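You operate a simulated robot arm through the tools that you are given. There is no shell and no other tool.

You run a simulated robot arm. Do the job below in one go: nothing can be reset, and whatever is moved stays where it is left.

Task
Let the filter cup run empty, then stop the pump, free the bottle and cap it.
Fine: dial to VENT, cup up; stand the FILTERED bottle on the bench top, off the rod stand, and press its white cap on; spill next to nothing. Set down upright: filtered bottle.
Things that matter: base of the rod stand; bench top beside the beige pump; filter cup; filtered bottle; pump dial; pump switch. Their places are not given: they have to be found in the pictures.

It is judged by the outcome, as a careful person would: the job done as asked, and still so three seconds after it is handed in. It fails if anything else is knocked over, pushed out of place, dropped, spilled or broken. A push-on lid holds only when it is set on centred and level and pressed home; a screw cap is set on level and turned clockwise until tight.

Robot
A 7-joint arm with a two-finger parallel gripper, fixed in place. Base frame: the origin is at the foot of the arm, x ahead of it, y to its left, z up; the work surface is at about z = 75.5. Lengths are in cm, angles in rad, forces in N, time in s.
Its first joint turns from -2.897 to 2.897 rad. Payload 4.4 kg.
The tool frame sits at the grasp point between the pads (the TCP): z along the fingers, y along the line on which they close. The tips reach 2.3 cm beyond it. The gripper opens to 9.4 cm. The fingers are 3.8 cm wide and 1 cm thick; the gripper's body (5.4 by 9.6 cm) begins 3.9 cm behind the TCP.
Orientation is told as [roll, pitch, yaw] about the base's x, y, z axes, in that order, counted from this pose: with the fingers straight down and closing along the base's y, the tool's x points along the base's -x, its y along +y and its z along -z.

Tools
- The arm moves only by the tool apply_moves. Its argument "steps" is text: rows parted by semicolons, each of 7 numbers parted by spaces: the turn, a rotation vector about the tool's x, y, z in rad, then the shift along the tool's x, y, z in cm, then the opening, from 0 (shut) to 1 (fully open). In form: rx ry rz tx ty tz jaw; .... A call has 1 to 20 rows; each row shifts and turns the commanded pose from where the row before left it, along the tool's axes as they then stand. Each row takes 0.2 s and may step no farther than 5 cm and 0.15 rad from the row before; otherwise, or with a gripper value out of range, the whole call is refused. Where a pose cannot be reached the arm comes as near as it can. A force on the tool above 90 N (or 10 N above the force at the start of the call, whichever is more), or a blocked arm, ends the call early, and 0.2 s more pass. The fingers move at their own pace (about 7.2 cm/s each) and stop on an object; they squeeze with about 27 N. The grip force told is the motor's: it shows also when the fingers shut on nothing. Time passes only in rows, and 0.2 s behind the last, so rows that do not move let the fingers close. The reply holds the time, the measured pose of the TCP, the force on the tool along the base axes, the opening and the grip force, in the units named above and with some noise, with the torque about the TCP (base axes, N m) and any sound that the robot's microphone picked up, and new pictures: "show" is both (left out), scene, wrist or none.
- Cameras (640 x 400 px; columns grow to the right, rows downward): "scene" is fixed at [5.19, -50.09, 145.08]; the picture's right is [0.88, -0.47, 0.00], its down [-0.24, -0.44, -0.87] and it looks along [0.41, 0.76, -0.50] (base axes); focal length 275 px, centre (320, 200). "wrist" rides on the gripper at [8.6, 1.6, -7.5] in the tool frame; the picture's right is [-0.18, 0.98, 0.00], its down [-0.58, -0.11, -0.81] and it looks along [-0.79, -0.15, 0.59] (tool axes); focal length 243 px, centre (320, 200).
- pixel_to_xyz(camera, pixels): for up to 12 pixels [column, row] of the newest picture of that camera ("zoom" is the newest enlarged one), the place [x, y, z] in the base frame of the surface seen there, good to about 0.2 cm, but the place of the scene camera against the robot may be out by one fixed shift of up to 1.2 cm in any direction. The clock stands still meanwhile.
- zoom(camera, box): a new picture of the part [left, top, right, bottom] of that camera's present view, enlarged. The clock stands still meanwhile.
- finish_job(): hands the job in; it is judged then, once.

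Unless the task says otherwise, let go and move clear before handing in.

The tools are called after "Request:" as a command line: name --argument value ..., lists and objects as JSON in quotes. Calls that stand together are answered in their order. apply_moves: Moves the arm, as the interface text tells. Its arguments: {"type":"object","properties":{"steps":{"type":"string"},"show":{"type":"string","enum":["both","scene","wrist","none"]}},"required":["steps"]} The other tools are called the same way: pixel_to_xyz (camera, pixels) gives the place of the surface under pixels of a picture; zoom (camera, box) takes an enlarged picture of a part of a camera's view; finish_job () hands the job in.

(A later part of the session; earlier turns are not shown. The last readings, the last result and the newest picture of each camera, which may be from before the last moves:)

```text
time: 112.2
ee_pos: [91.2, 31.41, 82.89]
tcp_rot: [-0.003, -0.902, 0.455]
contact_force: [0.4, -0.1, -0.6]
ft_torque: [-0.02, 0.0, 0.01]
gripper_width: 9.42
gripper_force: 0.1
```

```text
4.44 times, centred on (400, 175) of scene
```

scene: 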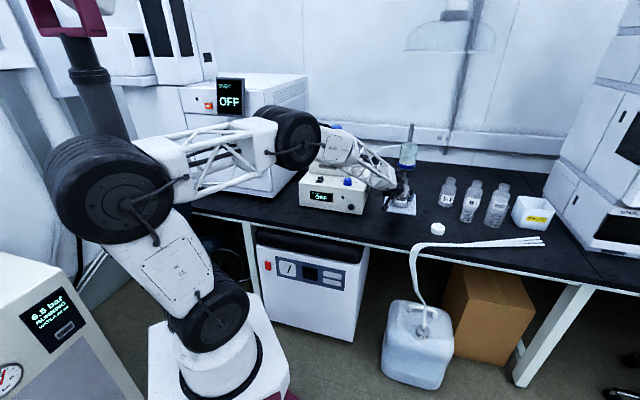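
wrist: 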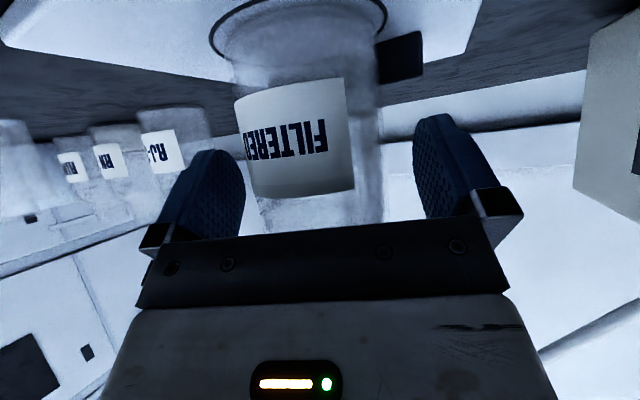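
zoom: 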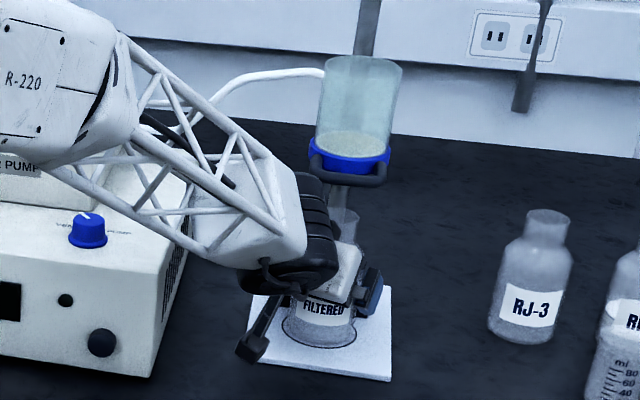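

The fingers straddle the bottle with no contact; the bottle looks about 0.3 cm toward the left finger in the image. I'll shift to centre and close.

Request:
apply_moves --steps "0 0 0 0 -0.15 0 1; 0 0 0 0 -0.12 0 1; 0 0 0 0 0 0 0.8; 0 0 0 0 0 0 0.7; 0 0 0 0 0 0 0.6; 0 0 0 0 0 0 0.6; 0 0 0 0 0 0 0.6" --show "wrist"

```text
time: 113.8
ee_pos: [91.32, 31.16, 82.9]
tcp_rot: [-0.003, -0.904, 0.456]
contact_force: [0.4, -0.9, 2.1]
ft_torque: [0.05, 0.03, 0.0]
gripper_width: 6.92
gripper_force: 27.4
```

wrist: 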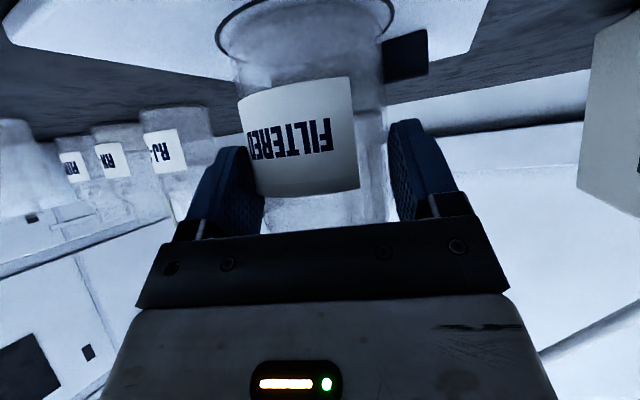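

The bottle is gripped at width 6.92 with 27 N and almost no side load. I'll lift slowly by about 1.2 cm.

Request:
apply_moves --steps "0 0 0 0 0 0 0.5; 0 0 0 -0.157 0 -0.124 0.5; 0 0 0 -0.157 0 -0.124 0.5; 0 0 0 -0.157 0 -0.124 0.5; 0 0 0 -0.157 0 -0.124 0.5; 0 0 0 -0.157 0 -0.124 0.5; 0 0 0 -0.157 0 -0.124 0.5; 0 0 0 0 0 0 0.5; 0 0 0 0 0 0 0.5" --show "both"

Request:
zoom --camera "scene" --box '[360, 130, 440, 220]'

Request:
zoom --camera "wrist" --box '[150, 0, 500, 240]'

```text
time: 115.8
ee_pos: [91.32, 31.02, 84.1]
tcp_rot: [-0.004, -0.902, 0.455]
contact_force: [0.0, 0.5, -2.6]
ft_torque: [-0.05, 0.04, 0.0]
gripper_width: 6.94
gripper_force: 27.1
```

scene: 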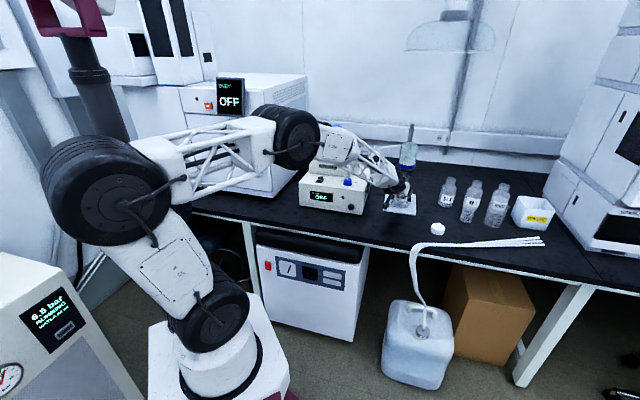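
wrist: 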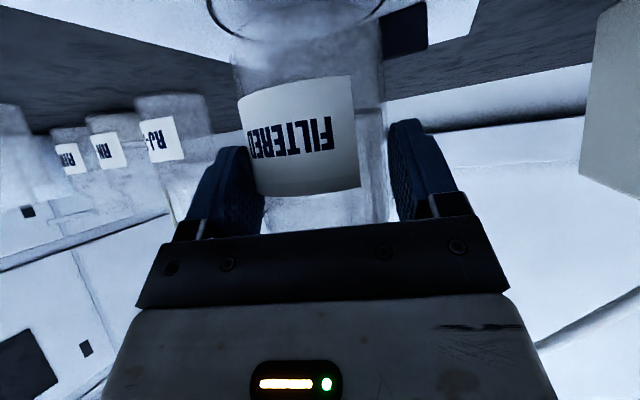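

```text
4.44 times, centred on (400, 175) of scene
```

zoom: 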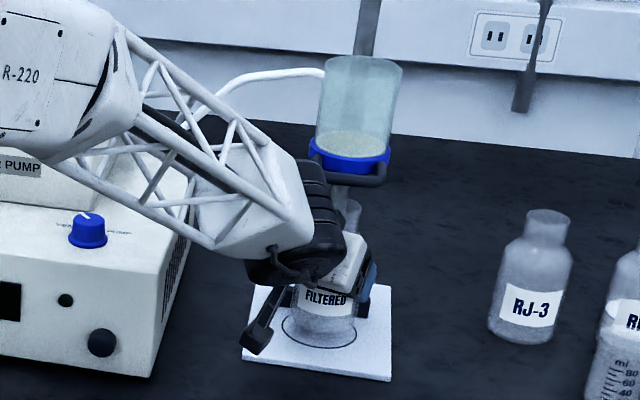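

```text
1.67 times, centred on (325, 120) of wrist
```

zoom: 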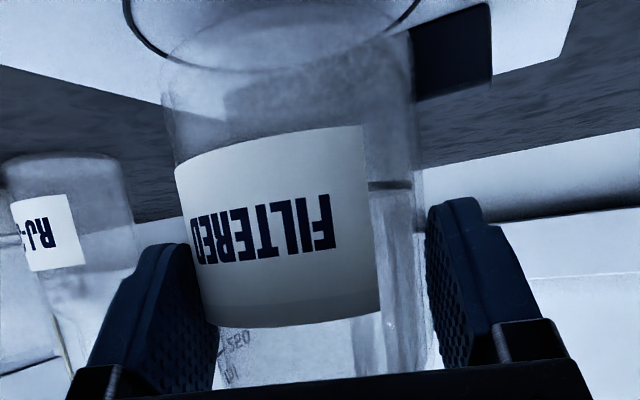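

The bottle is off the plate (about 2.6 N), upright and clear of the stopper. I'll raise it slightly and draw it out toward the bench in front of the stand, slowly.

Request:
apply_moves --steps "0 0 0 -0.157 0 -0.124 0.5; 0 0 0 -0.157 0 -0.124 0.5; 0 0 0 0.28 -0.19 -0.36 0.5; 0 0 0 0.45 -0.3 -0.57 0.5; 0 0 0 0.565 -0.377 -0.715 0.5; 0 0 0 0.565 -0.377 -0.715 0.5; 0 0 0 0.565 -0.377 -0.715 0.5; 0 0 0 0.565 -0.377 -0.715 0.5; 0 0 0 0.45 -0.3 -0.57 0.5; 0 0 0 0.28 -0.19 -0.36 0.5; 0 0 0 0 0 0 0.5" --show "both"

Request:
zoom --camera "scene" --box '[350, 130, 450, 240]'

```text
time: 118.2
ee_pos: [87.11, 26.24, 84.52]
tcp_rot: [-0.004, -0.903, 0.454]
contact_force: [0.8, -1.0, -3.4]
ft_torque: [-0.04, 0.05, 0.03]
gripper_width: 6.89
gripper_force: 27.5
```

scene: 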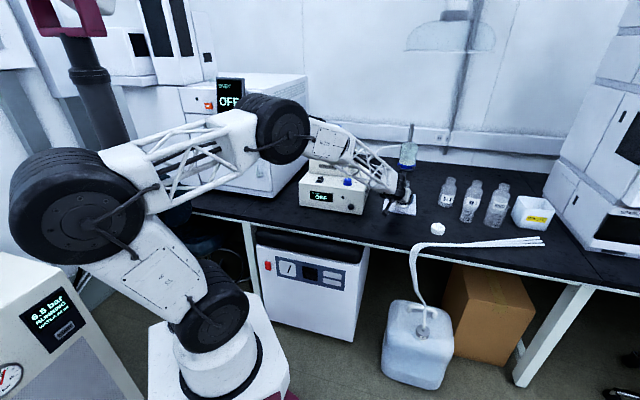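
wrist: 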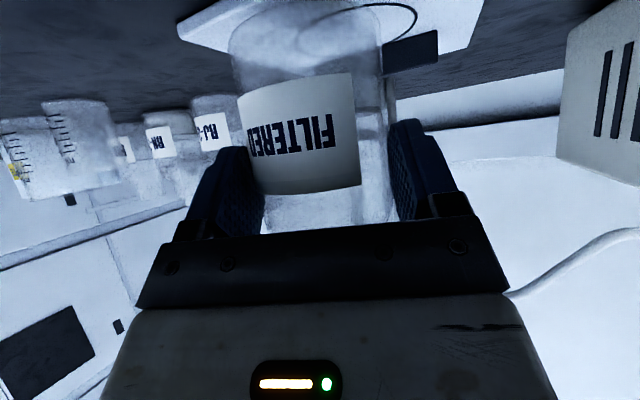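

```text
3.64 times, centred on (400, 185) of scene
```

zoom: 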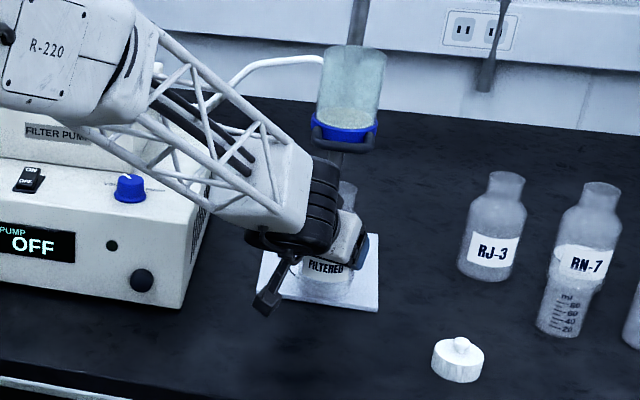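

It's travelling smoothly and upright. I'll continue to about TCP (81.5,19.9), clear of the plate's front edge.

Request:
apply_moves --steps "0 0 0 0.32 -0.21 -0.4 0.5; 0 0 0 0.51 -0.337 -0.64 0.5; 0 0 0 0.636 -0.421 -0.803 0.5; 0 0 0 0.636 -0.421 -0.803 0.5; 0 0 0 0.636 -0.421 -0.803 0.5; 0 0 0 0.636 -0.421 -0.803 0.5; 0 0 0 0.636 -0.421 -0.803 0.5; 0 0 0 0.51 -0.337 -0.64 0.5; 0 0 0 0.32 -0.21 -0.4 0.5; 0 0 0 0 0 0 0.5" --show "both"

Request:
zoom --camera "scene" --box '[350, 150, 450, 260]'

```text
time: 120.4
ee_pos: [81.36, 20.02, 84.46]
tcp_rot: [-0.005, -0.901, 0.456]
contact_force: [-0.3, 0.0, -2.8]
ft_torque: [0.0, 0.03, 0.0]
gripper_width: 6.92
gripper_force: 27.0
```

scene: 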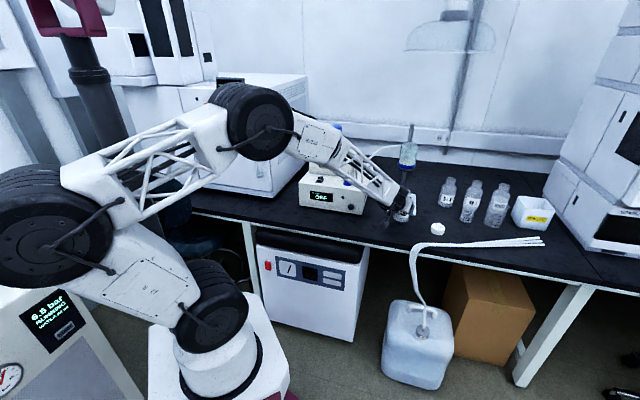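
wrist: 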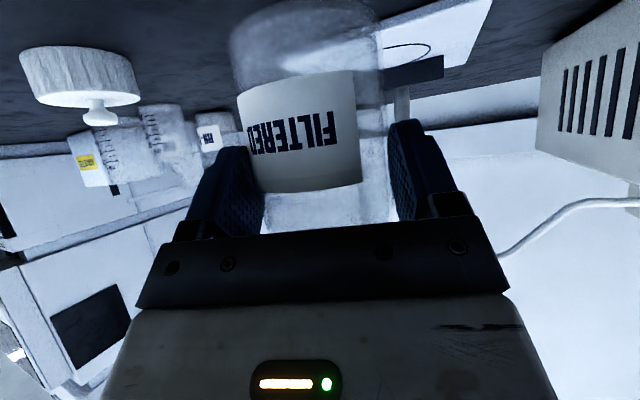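

```text
3.64 times, centred on (400, 205) of scene
```

zoom: 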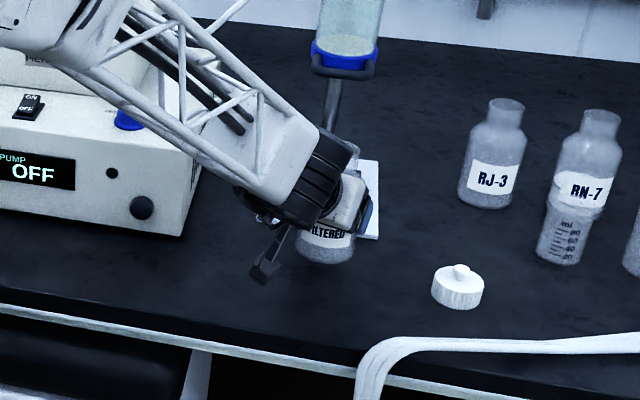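

The bottle is above open bench, about 4 cm clear of the plate. I'll lower it 2.1 cm gently and then creep to contact.

Request:
apply_moves --steps "0 0 0 0.157 0 0.124 0.5; 0 0 0 0.235 0 0.186 0.5; 0 0 0 0.235 0 0.186 0.5; 0 0 0 0.235 0 0.186 0.5; 0 0 0 0.235 0 0.186 0.5; 0 0 0 0.235 0 0.186 0.5; 0 0 0 0.157 0 0.124 0.5; 0 0 0 0.08 0 0.062 0.5; 0 0 0 0 0 0 0.5" --show "none"

```text
time: 122.4
ee_pos: [81.43, 19.92, 82.45]
tcp_rot: [-0.003, -0.904, 0.456]
contact_force: [-0.3, -0.4, -3.6]
ft_torque: [-0.02, 0.02, 0.0]
gripper_width: 6.92
gripper_force: 26.9
```

Still carrying the full weight at z=82.45; I'll creep down 0.1 cm per row.

Request:
apply_moves --steps "0 0 0 0.078 0 0.062 0.5; 0 0 0 0.078 0 0.062 0.5; 0 0 0 0.078 0 0.062 0.5; 0 0 0 0 0 0 0.5" --show "none"

```text
time: 123.4
ee_pos: [81.38, 19.96, 82.27]
tcp_rot: [-0.006, -0.905, 0.456]
contact_force: [-1.0, -2.0, 12.2]
ft_torque: [0.14, 0.29, 0.06]
gripper_width: 6.91
gripper_force: 27.1
```

Contact with the bench (+12 N). I'll ease up 0.1 cm and check the view before releasing.

Request:
apply_moves --steps "0 0 0 -0.078 0 -0.062 0.5; 0 0 0 0 0 0 0.5" --show "both"

Request:
zoom --camera "scene" --box '[370, 170, 440, 245]'

```text
time: 124.0
ee_pos: [81.54, 20.1, 82.2]
tcp_rot: [-0.004, -0.902, 0.453]
contact_force: [3.1, -0.1, 9.6]
ft_torque: [0.26, -0.14, -0.06]
gripper_width: 6.92
gripper_force: 26.8
```

scene: 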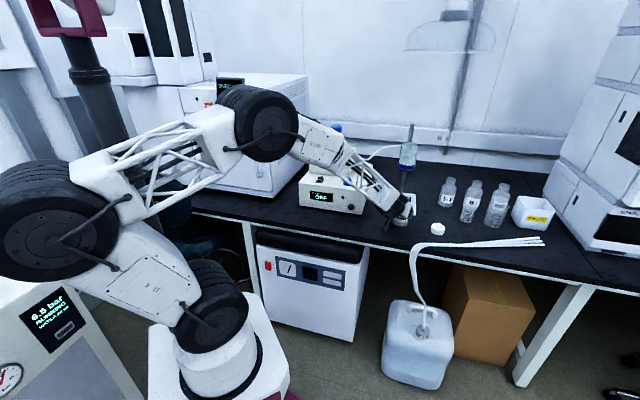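
wrist: 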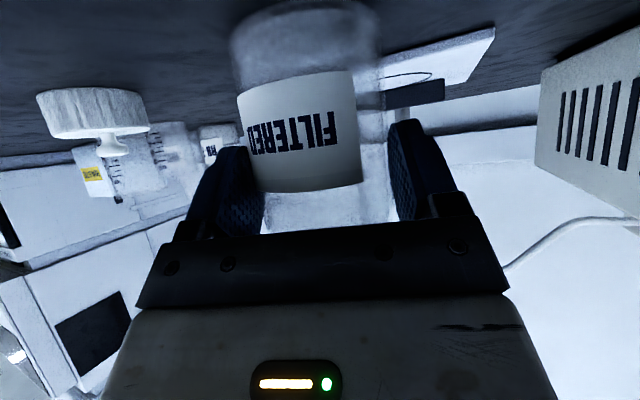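

```text
5.33 times, centred on (405, 208) of scene
```

zoom: 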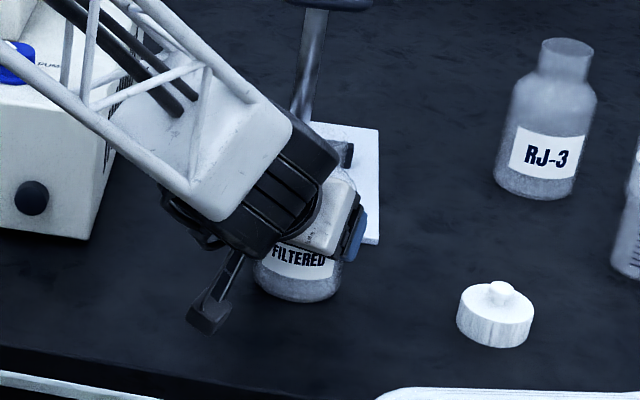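

The bottle stands on the bench with about 10 N residual. I'll open the jaws and back out along the tool axis.

Request:
apply_moves --steps "0 0 0 0 0 0 0.78; 0 0 0 0 0 0 0.85; 0 0 0 0 0 0 1; 0 0 0 0 0 0 1; 0 0 0 0 0 -1 1; 0 0 0 0 0 -1.5 1; 0 0 0 0 0 -2 1; 0 0 0 0 0 -2.5 1; 0 0 0 0 0 -3 1; 0 0 0 0 0 -3 1; 0 0 0 0 0 0 1" --show "both"

Request:
zoom --camera "scene" --box '[370, 140, 450, 245]'

```text
time: 126.4
ee_pos: [72.15, 15.49, 90.22]
tcp_rot: [-0.003, -0.902, 0.455]
contact_force: [0.1, 0.2, -0.8]
ft_torque: [0.01, 0.0, -0.01]
gripper_width: 9.41
gripper_force: 0.0
```

scene: 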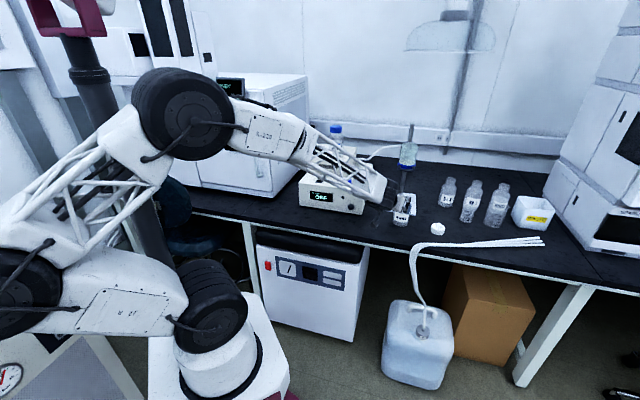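
wrist: 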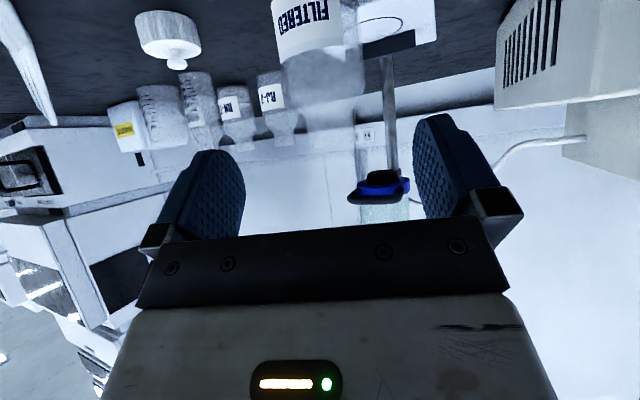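

```text
3.81 times, centred on (410, 192) of scene
```

zoom: 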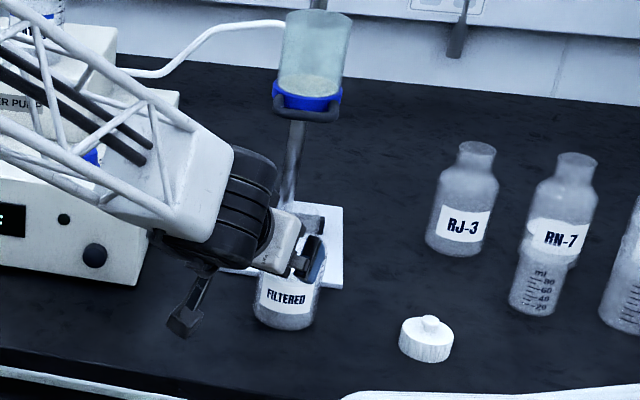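

The bottle is standing free on the bench and the cup is still up. I'll rise, return the tool to vertical, and look at the cap.

Request:
apply_moves --steps "0 0 0 -3.1 0 -2.45 1; 0 0 0 -3.1 0 -2.45 1; 0 0 0 -3.1 0 -2.45 1; 0 0 0 -3.1 0 -2.45 1; 0 0.1289 0 0 0 0 1; 0 0.1289 0 0 0 0 1; 0 0.1289 0 0 0 0 1; 0 0.1289 0 0 0 0 1; 0 0.1289 0 0 0 0 1; 0 0.1289 0 0 0 0 1; 0 0.1289 0 0 0 0 1; 0 0 0 0 0 0 1" --show "both"

```text
time: 129.0
ee_pos: [72.31, 15.64, 106.12]
tcp_rot: [-0.003, 0.0, 0.453]
contact_force: [0.6, 0.1, -0.2]
ft_torque: [0.01, 0.02, -0.03]
gripper_width: 9.4
gripper_force: 0.0
```

scene: 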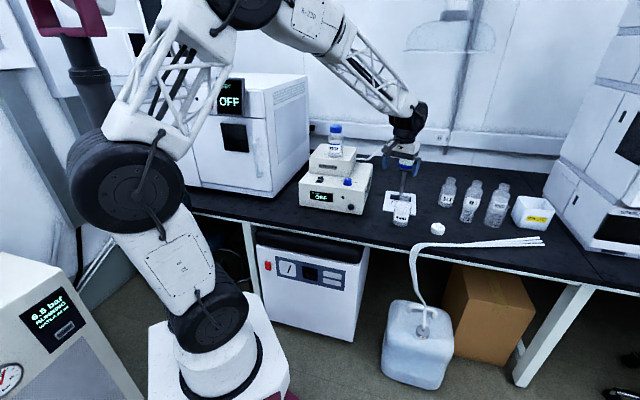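
wrist: 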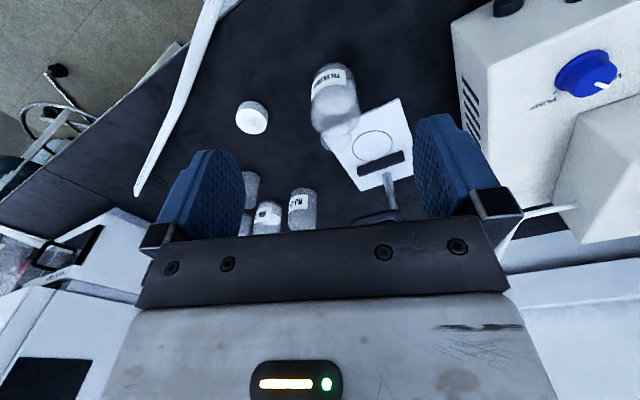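

A clear overview: the bottle at wrist (335,95), the cap at (252,118). I'll zoom on both and measure.

Request:
zoom --camera "wrist" --box '[222, 92, 282, 142]'

Request:
pixel_to_xyz --camera "zoom" --pixels '[[320, 200], [250, 200], [390, 200], [320, 130], [320, 270], [300, 160], [340, 240], [330, 220], [200, 150], [420, 180], [310, 110], [320, 300]]'

Request:
zoom --camera "wrist" --box '[300, 55, 370, 160]'

```text
8.00 times, centred on (252, 117) of wrist
```

zoom: 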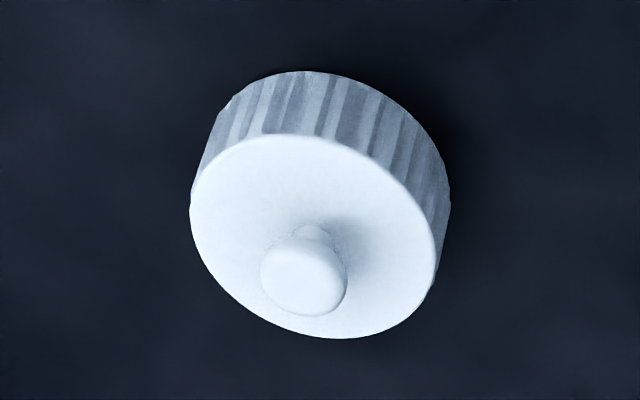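

```text
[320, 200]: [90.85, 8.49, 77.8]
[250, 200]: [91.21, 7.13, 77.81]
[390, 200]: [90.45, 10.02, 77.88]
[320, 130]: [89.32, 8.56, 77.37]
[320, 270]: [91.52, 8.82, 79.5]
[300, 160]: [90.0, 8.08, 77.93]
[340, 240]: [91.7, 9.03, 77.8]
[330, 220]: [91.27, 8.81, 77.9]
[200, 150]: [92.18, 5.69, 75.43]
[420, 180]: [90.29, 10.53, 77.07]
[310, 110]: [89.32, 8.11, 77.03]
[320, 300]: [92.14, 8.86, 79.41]
```

```text
3.81 times, centred on (335, 108) of wrist
```

zoom: 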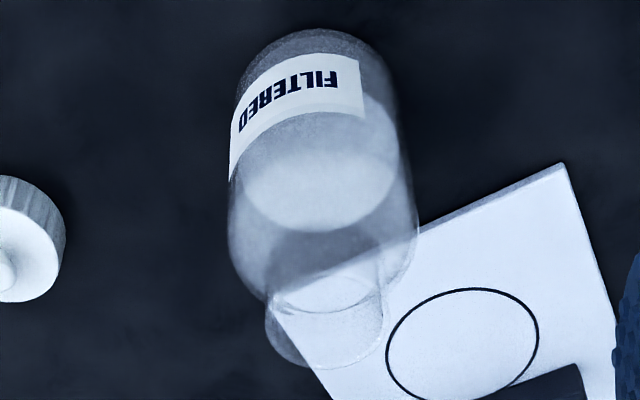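

The cap centre is (91.77,8.48) with its top at z=77.85, and its knob's head (about 1.85 cm wide) tops out at 79.45. I'll zoom on the bottle's mouth for its exact place.

Request:
zoom --camera "wrist" --box '[312, 122, 352, 158]'

Request:
pixel_to_xyz --camera "zoom" --pixels '[[175, 210], [200, 265], [250, 310], [320, 325], [400, 300], [440, 240], [450, 180], [180, 150], [300, 180], [380, 120], [250, 130], [320, 250]]'

```text
11.11 times, centred on (332, 140) of wrist
```

zoom: 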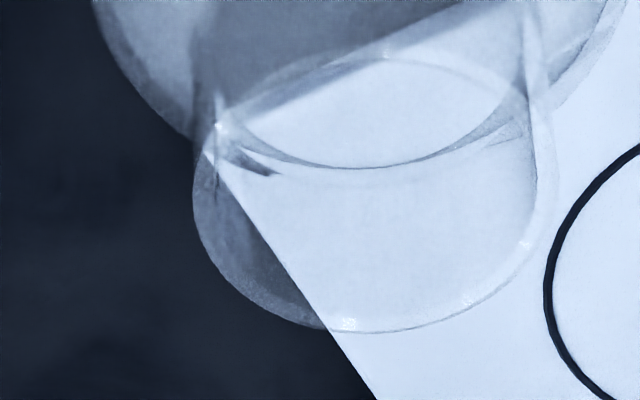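

```text
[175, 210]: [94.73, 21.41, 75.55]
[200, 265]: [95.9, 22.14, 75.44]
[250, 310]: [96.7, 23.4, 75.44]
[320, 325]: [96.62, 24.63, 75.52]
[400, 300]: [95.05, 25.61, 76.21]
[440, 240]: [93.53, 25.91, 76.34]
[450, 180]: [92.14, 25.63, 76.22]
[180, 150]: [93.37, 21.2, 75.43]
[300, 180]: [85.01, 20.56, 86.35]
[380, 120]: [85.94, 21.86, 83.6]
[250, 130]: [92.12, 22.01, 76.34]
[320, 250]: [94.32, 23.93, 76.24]
```

I estimate the mouth centre at about (82.85,20.65,89.2). I'll cross-check with the scene camera.

Request:
zoom --camera "scene" --box '[388, 180, 418, 232]'

Request:
zoom --camera "scene" --box '[394, 184, 414, 204]'

Request:
pixel_to_xyz --camera "scene" --pixels '[[398, 194], [407, 195], [402, 197], [402, 200], [402, 210], [396, 212], [408, 212], [402, 218], [438, 226]]'

```text
7.69 times, centred on (403, 206) of scene
```

zoom: 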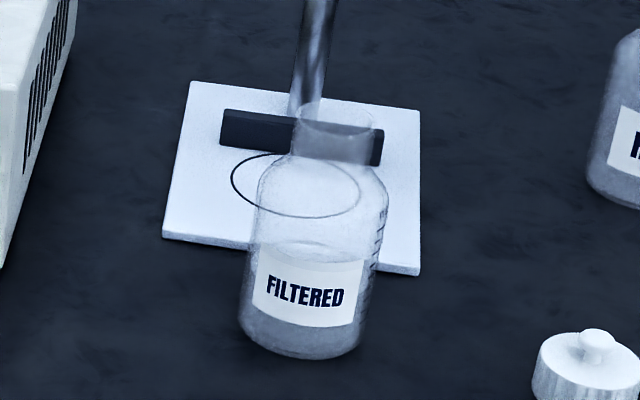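

```text
16.00 times, centred on (404, 194) of scene
```

zoom: 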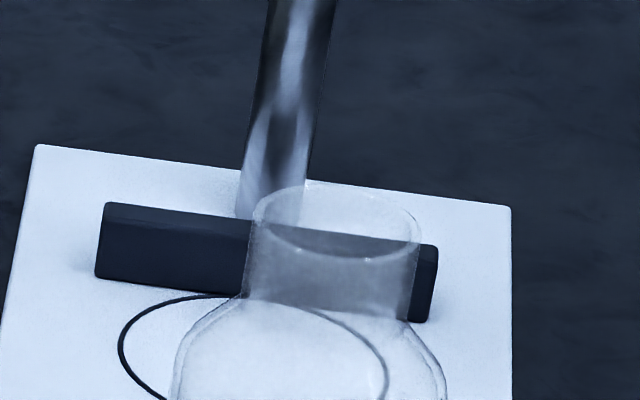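

```text
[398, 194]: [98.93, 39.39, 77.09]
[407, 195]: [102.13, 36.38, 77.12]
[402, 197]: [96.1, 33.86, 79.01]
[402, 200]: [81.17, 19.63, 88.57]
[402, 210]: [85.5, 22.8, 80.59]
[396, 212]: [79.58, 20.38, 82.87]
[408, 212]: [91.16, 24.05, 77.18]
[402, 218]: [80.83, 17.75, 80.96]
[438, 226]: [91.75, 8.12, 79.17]
```

The estimates agree within about 0.2 cm. To refine, I'll sample points on the opaque label and fit the bottle's circle (radius 3.46 from the gripper width).

Request:
zoom --camera "wrist" --box '[308, 60, 352, 110]'

Request:
pixel_to_xyz --camera "wrist" --pixels '[[314, 90], [316, 84], [318, 88], [320, 80], [323, 84], [326, 76], [329, 80], [332, 74], [336, 78], [340, 74], [343, 78], [344, 72]]'

Request:
pixel_to_xyz --camera "scene" --pixels '[[395.5, 212], [395.5, 216], [397, 214], [398, 218], [400, 216], [401, 219], [403, 217], [404, 220], [405, 216], [407, 218], [408, 215], [396.5, 218]]'

```text
8.00 times, centred on (330, 85) of wrist
```

zoom: 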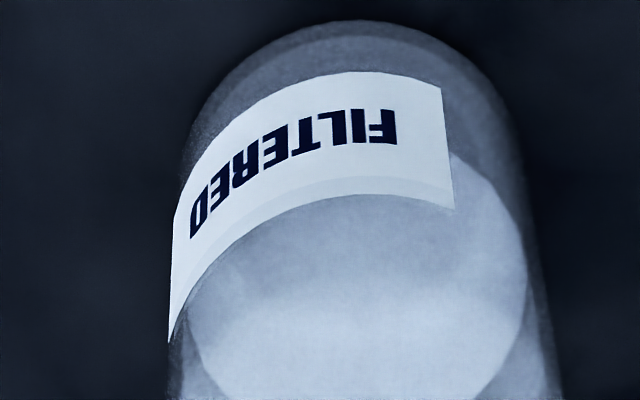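

```text
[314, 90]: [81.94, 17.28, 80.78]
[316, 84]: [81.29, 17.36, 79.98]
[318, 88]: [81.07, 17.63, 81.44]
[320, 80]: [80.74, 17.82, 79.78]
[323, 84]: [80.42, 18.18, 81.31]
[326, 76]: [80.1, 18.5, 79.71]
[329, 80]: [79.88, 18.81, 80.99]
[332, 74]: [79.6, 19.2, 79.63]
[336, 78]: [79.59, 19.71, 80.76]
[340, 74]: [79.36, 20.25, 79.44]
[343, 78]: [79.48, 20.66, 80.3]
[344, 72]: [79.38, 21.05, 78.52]
```

```text
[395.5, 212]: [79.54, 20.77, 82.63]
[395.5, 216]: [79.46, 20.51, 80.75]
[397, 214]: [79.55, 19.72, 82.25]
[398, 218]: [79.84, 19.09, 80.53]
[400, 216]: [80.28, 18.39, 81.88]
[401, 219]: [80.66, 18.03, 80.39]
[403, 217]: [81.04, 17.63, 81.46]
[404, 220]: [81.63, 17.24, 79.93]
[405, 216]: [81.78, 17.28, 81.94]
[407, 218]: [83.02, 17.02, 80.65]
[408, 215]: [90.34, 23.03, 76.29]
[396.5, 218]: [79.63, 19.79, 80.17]
```

The label points fit a bottle axis at (82.83,20.62). I'll go above the cap's knob with the jaws part open.

Request:
apply_moves --steps "0 0 0 -2.39 -2.49 2.2 0.5; 0 0 0 -2.39 -2.49 2.2 0.5; 0 0 0 -2.39 -2.49 2.2 0.5; 0 0 0 -2.39 -2.49 2.2 0.5; 0 0 0 -2.39 -2.49 2.2 0.5; 0 0 0 -2.39 -2.49 2.2 0.5; 0 0 0 0 0 0 0.5" --show "both"

Request:
zoom --camera "wrist" --box '[260, 30, 380, 140]'

```text
time: 130.6
ee_pos: [91.77, 8.18, 92.84]
tcp_rot: [-0.001, 0.001, 0.453]
contact_force: [-0.2, -0.4, 0.6]
ft_torque: [-0.04, 0.03, 0.01]
gripper_width: 4.71
gripper_force: 0.1
```

scene: 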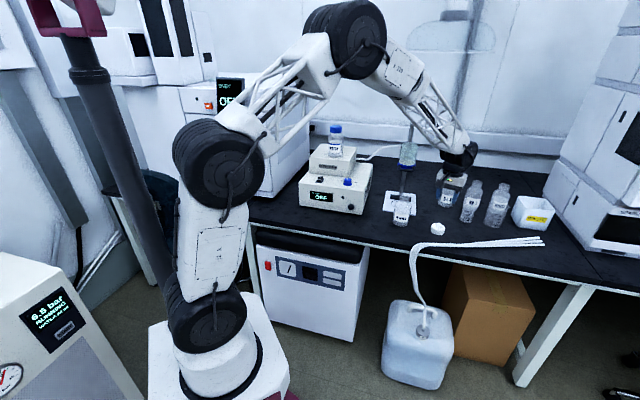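
wrist: 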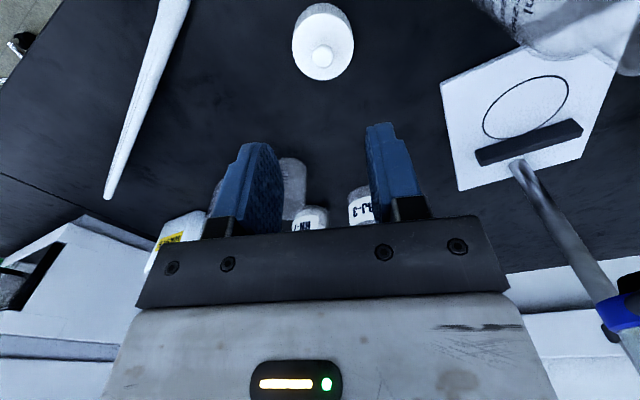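

```text
3.64 times, centred on (320, 85) of wrist
```

zoom: 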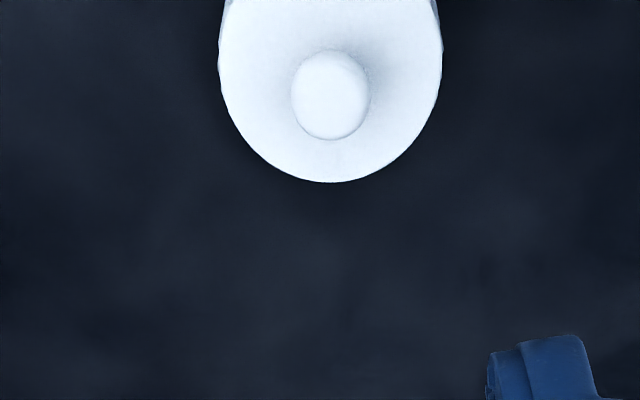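

The cap is right below at wrist (323,45). I'll measure its knob again from here.

Request:
pixel_to_xyz --camera "zoom" --pixels '[[331, 95], [297, 95], [365, 95], [331, 56], [331, 134], [331, 160], [240, 60], [425, 60], [260, 110], [405, 110], [331, 178], [310, 95]]'

```text
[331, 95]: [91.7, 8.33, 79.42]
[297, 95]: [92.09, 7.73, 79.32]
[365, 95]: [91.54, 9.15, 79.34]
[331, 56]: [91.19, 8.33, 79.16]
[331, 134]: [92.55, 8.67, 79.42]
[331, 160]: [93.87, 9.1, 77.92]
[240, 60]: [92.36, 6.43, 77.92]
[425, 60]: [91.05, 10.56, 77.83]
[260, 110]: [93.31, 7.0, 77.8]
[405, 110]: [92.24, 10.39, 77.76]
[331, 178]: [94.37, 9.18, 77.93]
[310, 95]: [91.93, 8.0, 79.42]
```

Knob centre is (91.83,8.47). I'll centre, descend until the tips are just above the cap's top face (TCP z≈80.35) and close on the knob.

Request:
apply_moves --steps "0 0 0 -0.17 0.24 3.5 0.42; 0 0 0 0 0 3.5 0.42; 0 0 0 0 0 3 0.42; 0 0 0 0 0 1.5 0.42; 0 0 0 0 0 0.7 0.42; 0 0 0 0 0 0.25 0.42; 0 0 0 0 0 0 0.42; 0 0 0 0 0 0 0.42" --show "wrist"

Request:
zoom --camera "wrist" --box '[230, 90, 410, 230]'

```text
time: 132.4
ee_pos: [91.85, 8.68, 80.55]
tcp_rot: [-0.002, 0.002, 0.451]
contact_force: [0.0, -0.2, 0.1]
ft_torque: [-0.01, -0.02, 0.02]
gripper_width: 3.96
gripper_force: 0.0
```

wrist: 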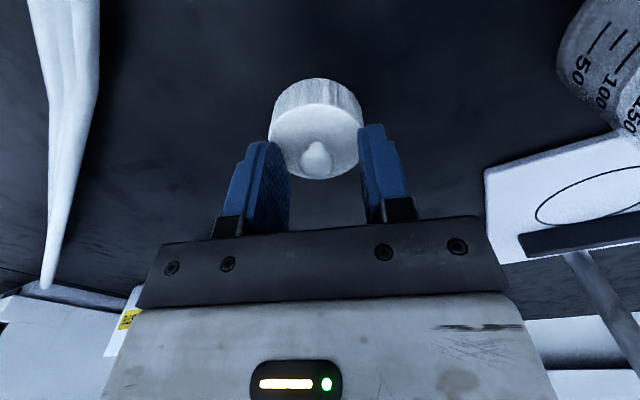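

```text
2.86 times, centred on (320, 160) of wrist
```

zoom: 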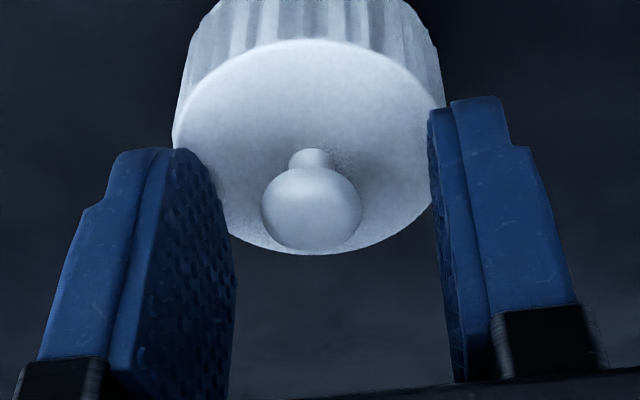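

The knob is between the fingers, about 0.1 cm off toward the left finger. I'll nudge, drop 0.2 cm and close.

Request:
apply_moves --steps "0 0 0 0 -0.1 0.2 0.42; 0 0 0 0 0 0 0.42; 0 0 0 0 0 0 0; 0 0 0 0 0 0 0; 0 0 0 0 0 0 0; 0 0 0 0 0 0 0" --show "wrist"

Request:
zoom --camera "wrist" --box '[230, 70, 410, 230]'

```text
time: 133.8
ee_pos: [91.85, 8.55, 80.36]
tcp_rot: [0.0, 0.002, 0.452]
contact_force: [-0.8, -0.2, -0.1]
ft_torque: [0.01, -0.01, -0.02]
gripper_width: 1.52
gripper_force: 26.9
```

wrist: 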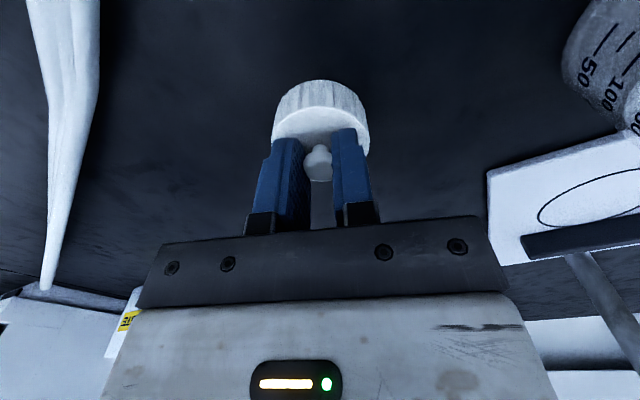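

```text
2.50 times, centred on (320, 150) of wrist
```

zoom: 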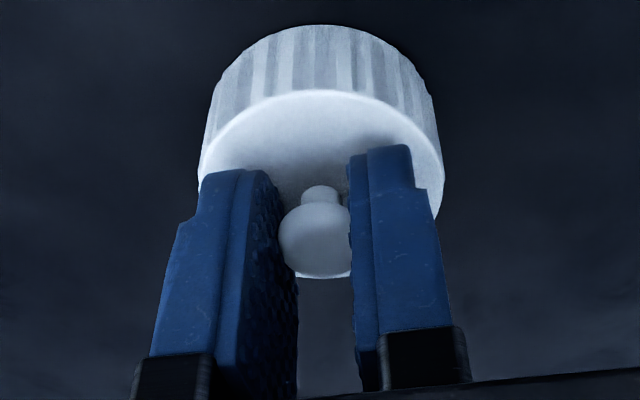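

The knob is held (width 1.52). I'll lift the cap straight up to z≈98.

Request:
apply_moves --steps "0 0 0 0 0 -0.5 0; 0 0 0 0 0 -1 0; 0 0 0 0 0 -2 0; 0 0 0 0 0 -3 0; 0 0 0 0 0 -4 0; 0 0 0 0 0 -4 0; 0 0 0 0 0 -3 0; 0 0 0 0 0 0 0" --show "both"

Request:
zoom --camera "wrist" --box '[230, 70, 410, 230]'

Request:
zoom --camera "scene" --box '[400, 140, 490, 240]'

```text
time: 135.6
ee_pos: [91.89, 8.68, 97.75]
tcp_rot: [-0.002, 0.001, 0.453]
contact_force: [-0.2, -0.2, 0.0]
ft_torque: [0.02, -0.03, -0.02]
gripper_width: 1.55
gripper_force: 26.7
```

scene: 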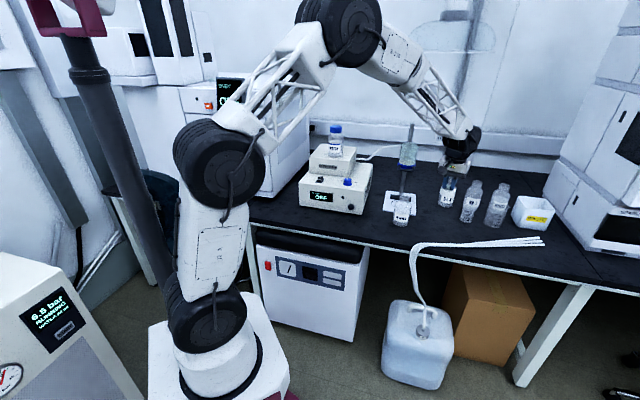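
wrist: 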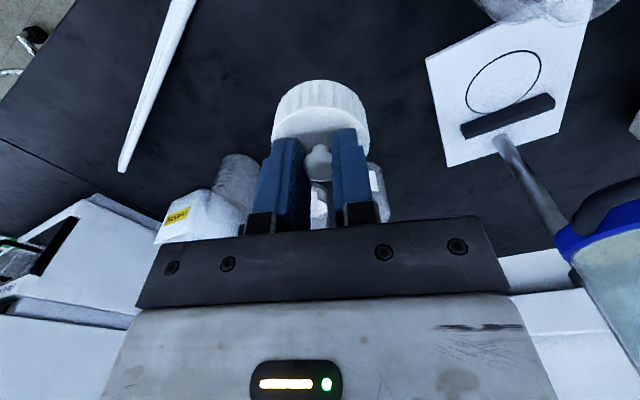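

```text
2.50 times, centred on (320, 150) of wrist
```

zoom: 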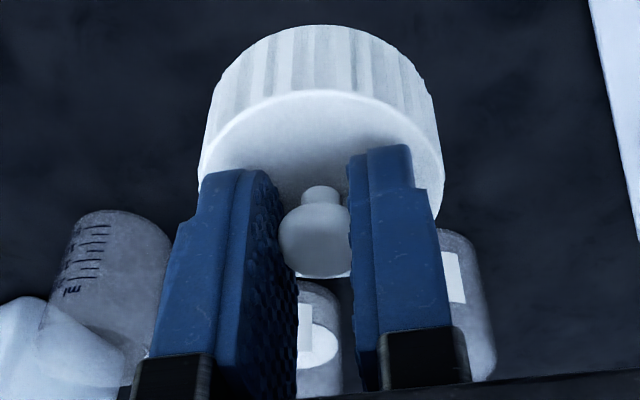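

```text
4.00 times, centred on (445, 190) of scene
```

zoom: 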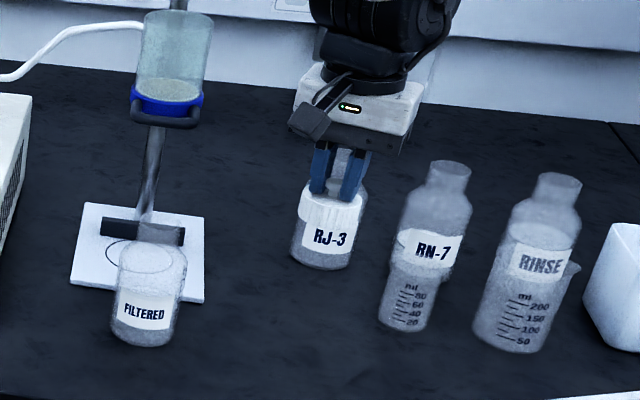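

The cap hangs level in the grip. I'll measure the held cap relative to the TCP before moving over the bottle.

Request:
pixel_to_xyz --camera "zoom" --pixels '[[310, 235], [330, 235], [318, 212], [318, 265], [320, 194], [206, 150], [436, 165], [320, 97], [250, 118], [395, 122], [320, 130], [320, 35]]'

Request:
apply_moves --steps "0 0 0 0 0 0 0; 0 0 0 0 0 0 0" --show "none"

Request:
apply_moves --steps "0 0 0 0 0 0 0" --show "none"

```text
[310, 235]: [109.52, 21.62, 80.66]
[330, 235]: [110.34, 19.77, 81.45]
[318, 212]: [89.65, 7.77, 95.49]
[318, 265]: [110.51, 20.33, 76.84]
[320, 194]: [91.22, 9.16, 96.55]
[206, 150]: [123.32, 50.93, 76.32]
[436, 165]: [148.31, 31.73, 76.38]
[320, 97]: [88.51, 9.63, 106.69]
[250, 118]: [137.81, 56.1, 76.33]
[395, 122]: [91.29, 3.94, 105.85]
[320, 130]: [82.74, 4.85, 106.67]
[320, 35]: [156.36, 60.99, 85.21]
```

```text
time: 136.2
ee_pos: [91.81, 8.6, 97.81]
tcp_rot: [-0.002, 0.002, 0.451]
contact_force: [0.5, 0.1, -0.7]
ft_torque: [-0.04, 0.02, 0.01]
gripper_width: 1.56
gripper_force: 26.6
```

```text
time: 136.6
ee_pos: [91.85, 8.63, 97.91]
tcp_rot: [-0.001, 0.002, 0.454]
contact_force: [-0.7, -0.4, -0.1]
ft_torque: [-0.01, -0.01, 0.01]
gripper_width: 1.54
gripper_force: 27.1
```

Those picks went to the newer scene zoom. I'll redo them on a fresh wrist zoom.

Request:
zoom --camera "wrist" --box '[230, 70, 410, 230]'

Request:
pixel_to_xyz --camera "zoom" --pixels '[[310, 240], [330, 240], [318, 212], [318, 265], [320, 194], [206, 155], [436, 165], [320, 97], [250, 118], [395, 122], [320, 130], [320, 35]]'

```text
2.50 times, centred on (320, 150) of wrist
```

zoom: 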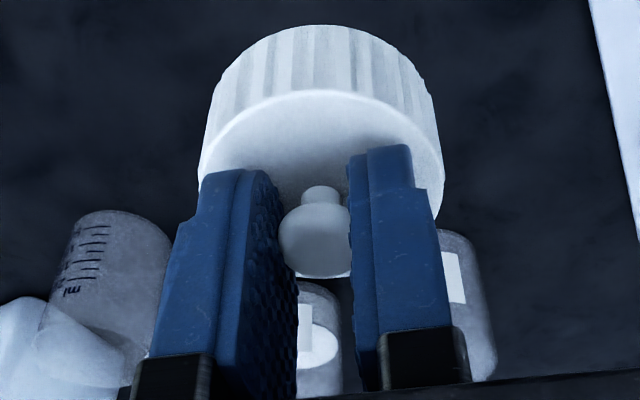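

```text
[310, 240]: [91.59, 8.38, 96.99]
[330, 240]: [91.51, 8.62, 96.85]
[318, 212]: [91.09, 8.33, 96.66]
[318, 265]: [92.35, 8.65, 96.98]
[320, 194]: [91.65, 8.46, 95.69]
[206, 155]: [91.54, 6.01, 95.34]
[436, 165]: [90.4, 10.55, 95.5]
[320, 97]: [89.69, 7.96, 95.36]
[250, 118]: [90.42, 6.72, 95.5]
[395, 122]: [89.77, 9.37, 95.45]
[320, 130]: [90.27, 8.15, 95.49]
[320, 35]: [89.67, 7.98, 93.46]
```

The cap's top is at z≈95.45, right under the finger tips, and centred on the TCP within about 0.1–0.2 cm. I'll carry it over the bottle at (82.77,20.59).

Request:
apply_moves --steps "0 0 0 0.25 1.3 0 0; 0 0 0 0.488 2.455 0 0; 0 0 0 0.488 2.455 0 0; 0 0 0 0.488 2.455 0 0; 0 0 0 0.488 2.455 0 0; 0 0 0 0.488 2.455 0 0; 0 0 0 0.238 1.155 0 0; 0 0 0 0 0 0 0; 0 0 0 0 0 0 0" --show "both"

Request:
zoom --camera "scene" --box '[380, 160, 425, 230]'

Request:
zoom --camera "wrist" --box '[230, 30, 410, 190]'

```text
time: 138.6
ee_pos: [82.72, 20.65, 97.76]
tcp_rot: [-0.001, 0.003, 0.452]
contact_force: [0.1, 1.0, -0.1]
ft_torque: [0.03, 0.0, 0.01]
gripper_width: 1.57
gripper_force: 26.5
```

scene: 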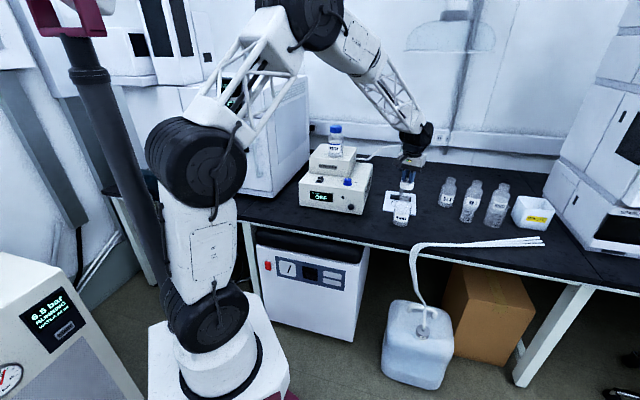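
wrist: 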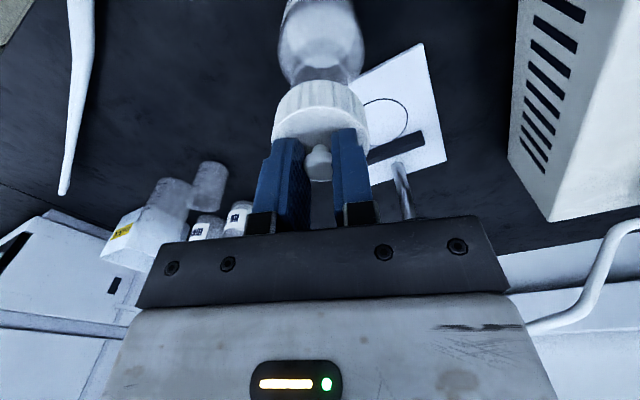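

```text
5.71 times, centred on (402, 195) of scene
```

zoom: 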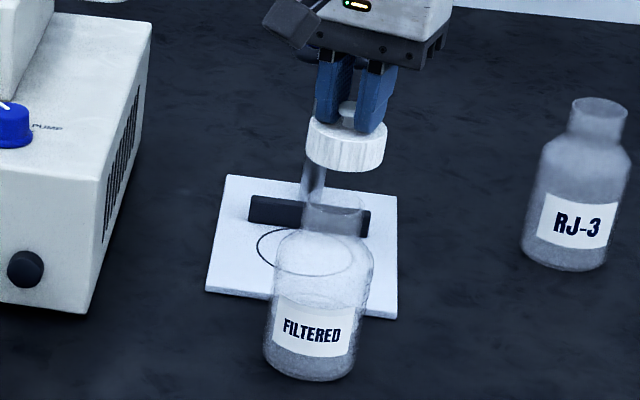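

```text
2.50 times, centred on (320, 110) of wrist
```

zoom: 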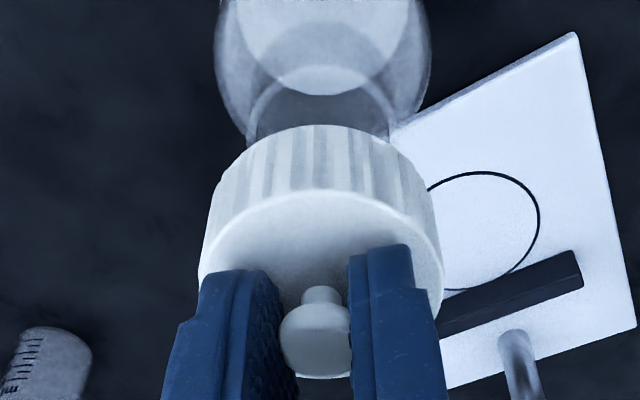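

The cap is right above the neck. I'll zoom from the scene camera to compare the cap's centre column with the mouth's.

Request:
zoom --camera "scene" --box '[392, 176, 418, 206]'

Request:
zoom --camera "wrist" --box '[270, 30, 370, 130]'

```text
13.33 times, centred on (405, 191) of scene
```

zoom: 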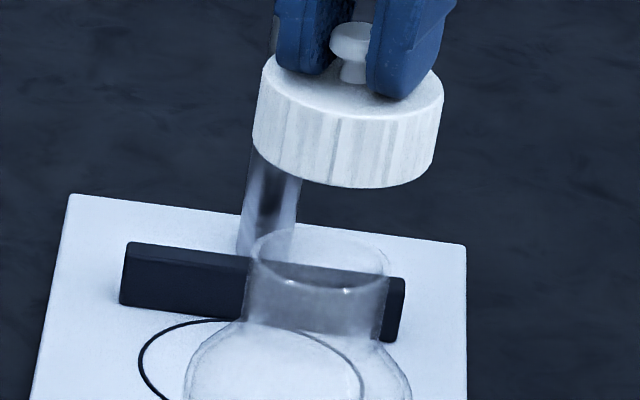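

```text
4.00 times, centred on (320, 80) of wrist
```

zoom: 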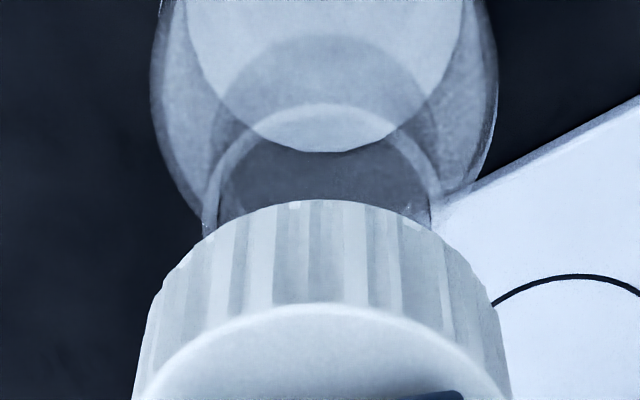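

Alignment is within about 0.15 cm; I'll shift back 0.1 cm and lower to just above the rim.

Request:
apply_moves --steps "0 0 0 0.1 0 0.8 0; 0 0 0 0 0 1 0; 0 0 0 0 0 1 0; 0 0 0 0 0 0.5 0; 0 0 0 0 0 0 0; 0 0 0 0 0 0 0" --show "both"

Request:
zoom --camera "scene" --box '[392, 176, 418, 206]'

Request:
zoom --camera "wrist" --box '[270, 30, 370, 130]'

```text
time: 140.0
ee_pos: [82.58, 20.5, 94.49]
tcp_rot: [-0.001, 0.003, 0.452]
contact_force: [-0.4, -0.4, -0.2]
ft_torque: [-0.02, 0.01, -0.01]
gripper_width: 1.54
gripper_force: 26.3
```

scene: 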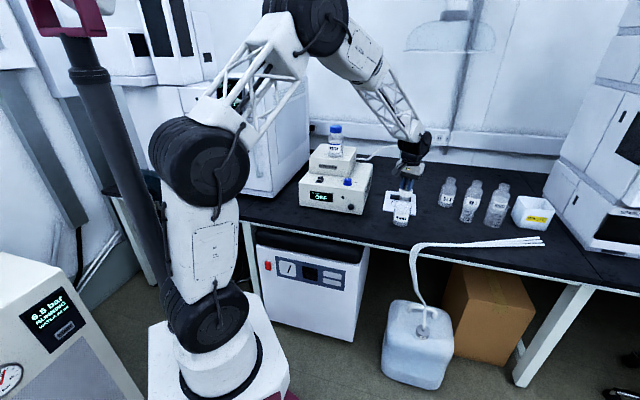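
wrist: 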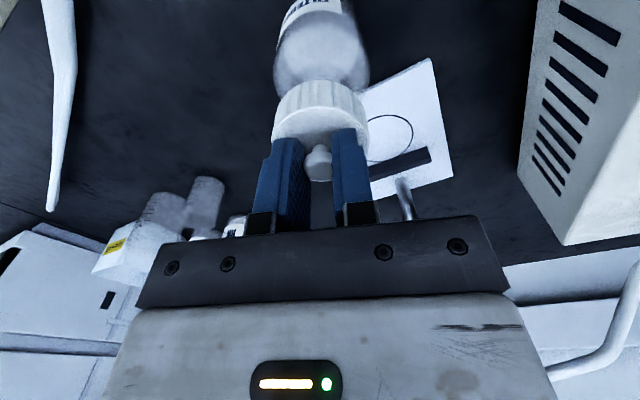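

```text
13.33 times, centred on (405, 191) of scene
```

zoom: 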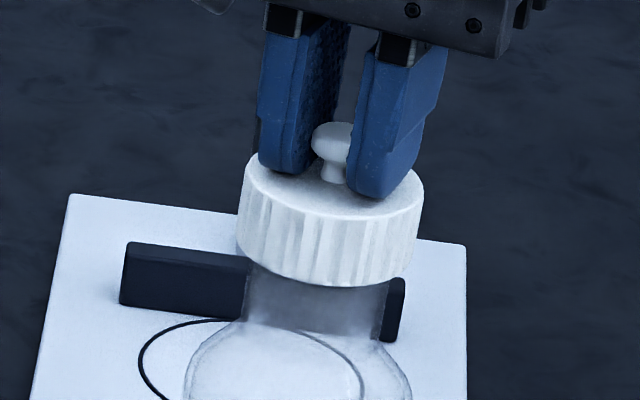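

```text
4.00 times, centred on (320, 80) of wrist
```

zoom: 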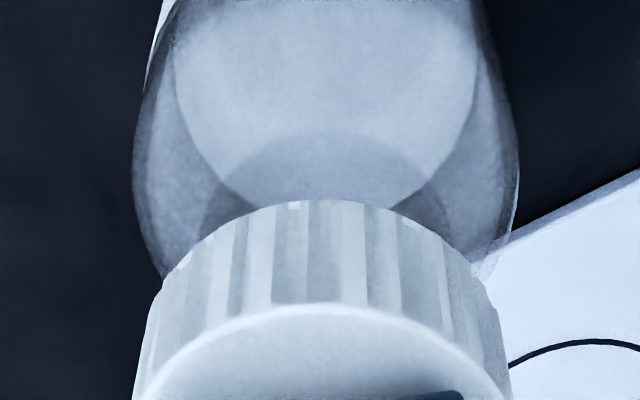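

The cap sits just above the rim and is centred on the neck within 0.1 cm. I'll lower it on in small steps.

Request:
apply_moves --steps "0 0 0 0 0 0.25 0; 0 0 0 0 0 0.25 0; 0 0 0 0 0 0.25 0; 0 0 0 0 0 0.25 0; 0 0 0 0 0 0 0" --show "none"

```text
time: 141.2
ee_pos: [82.6, 20.53, 93.45]
tcp_rot: [-0.001, 0.001, 0.452]
contact_force: [0.4, 0.3, -0.5]
ft_torque: [-0.04, -0.01, 0.03]
gripper_width: 1.55
gripper_force: 27.0
```

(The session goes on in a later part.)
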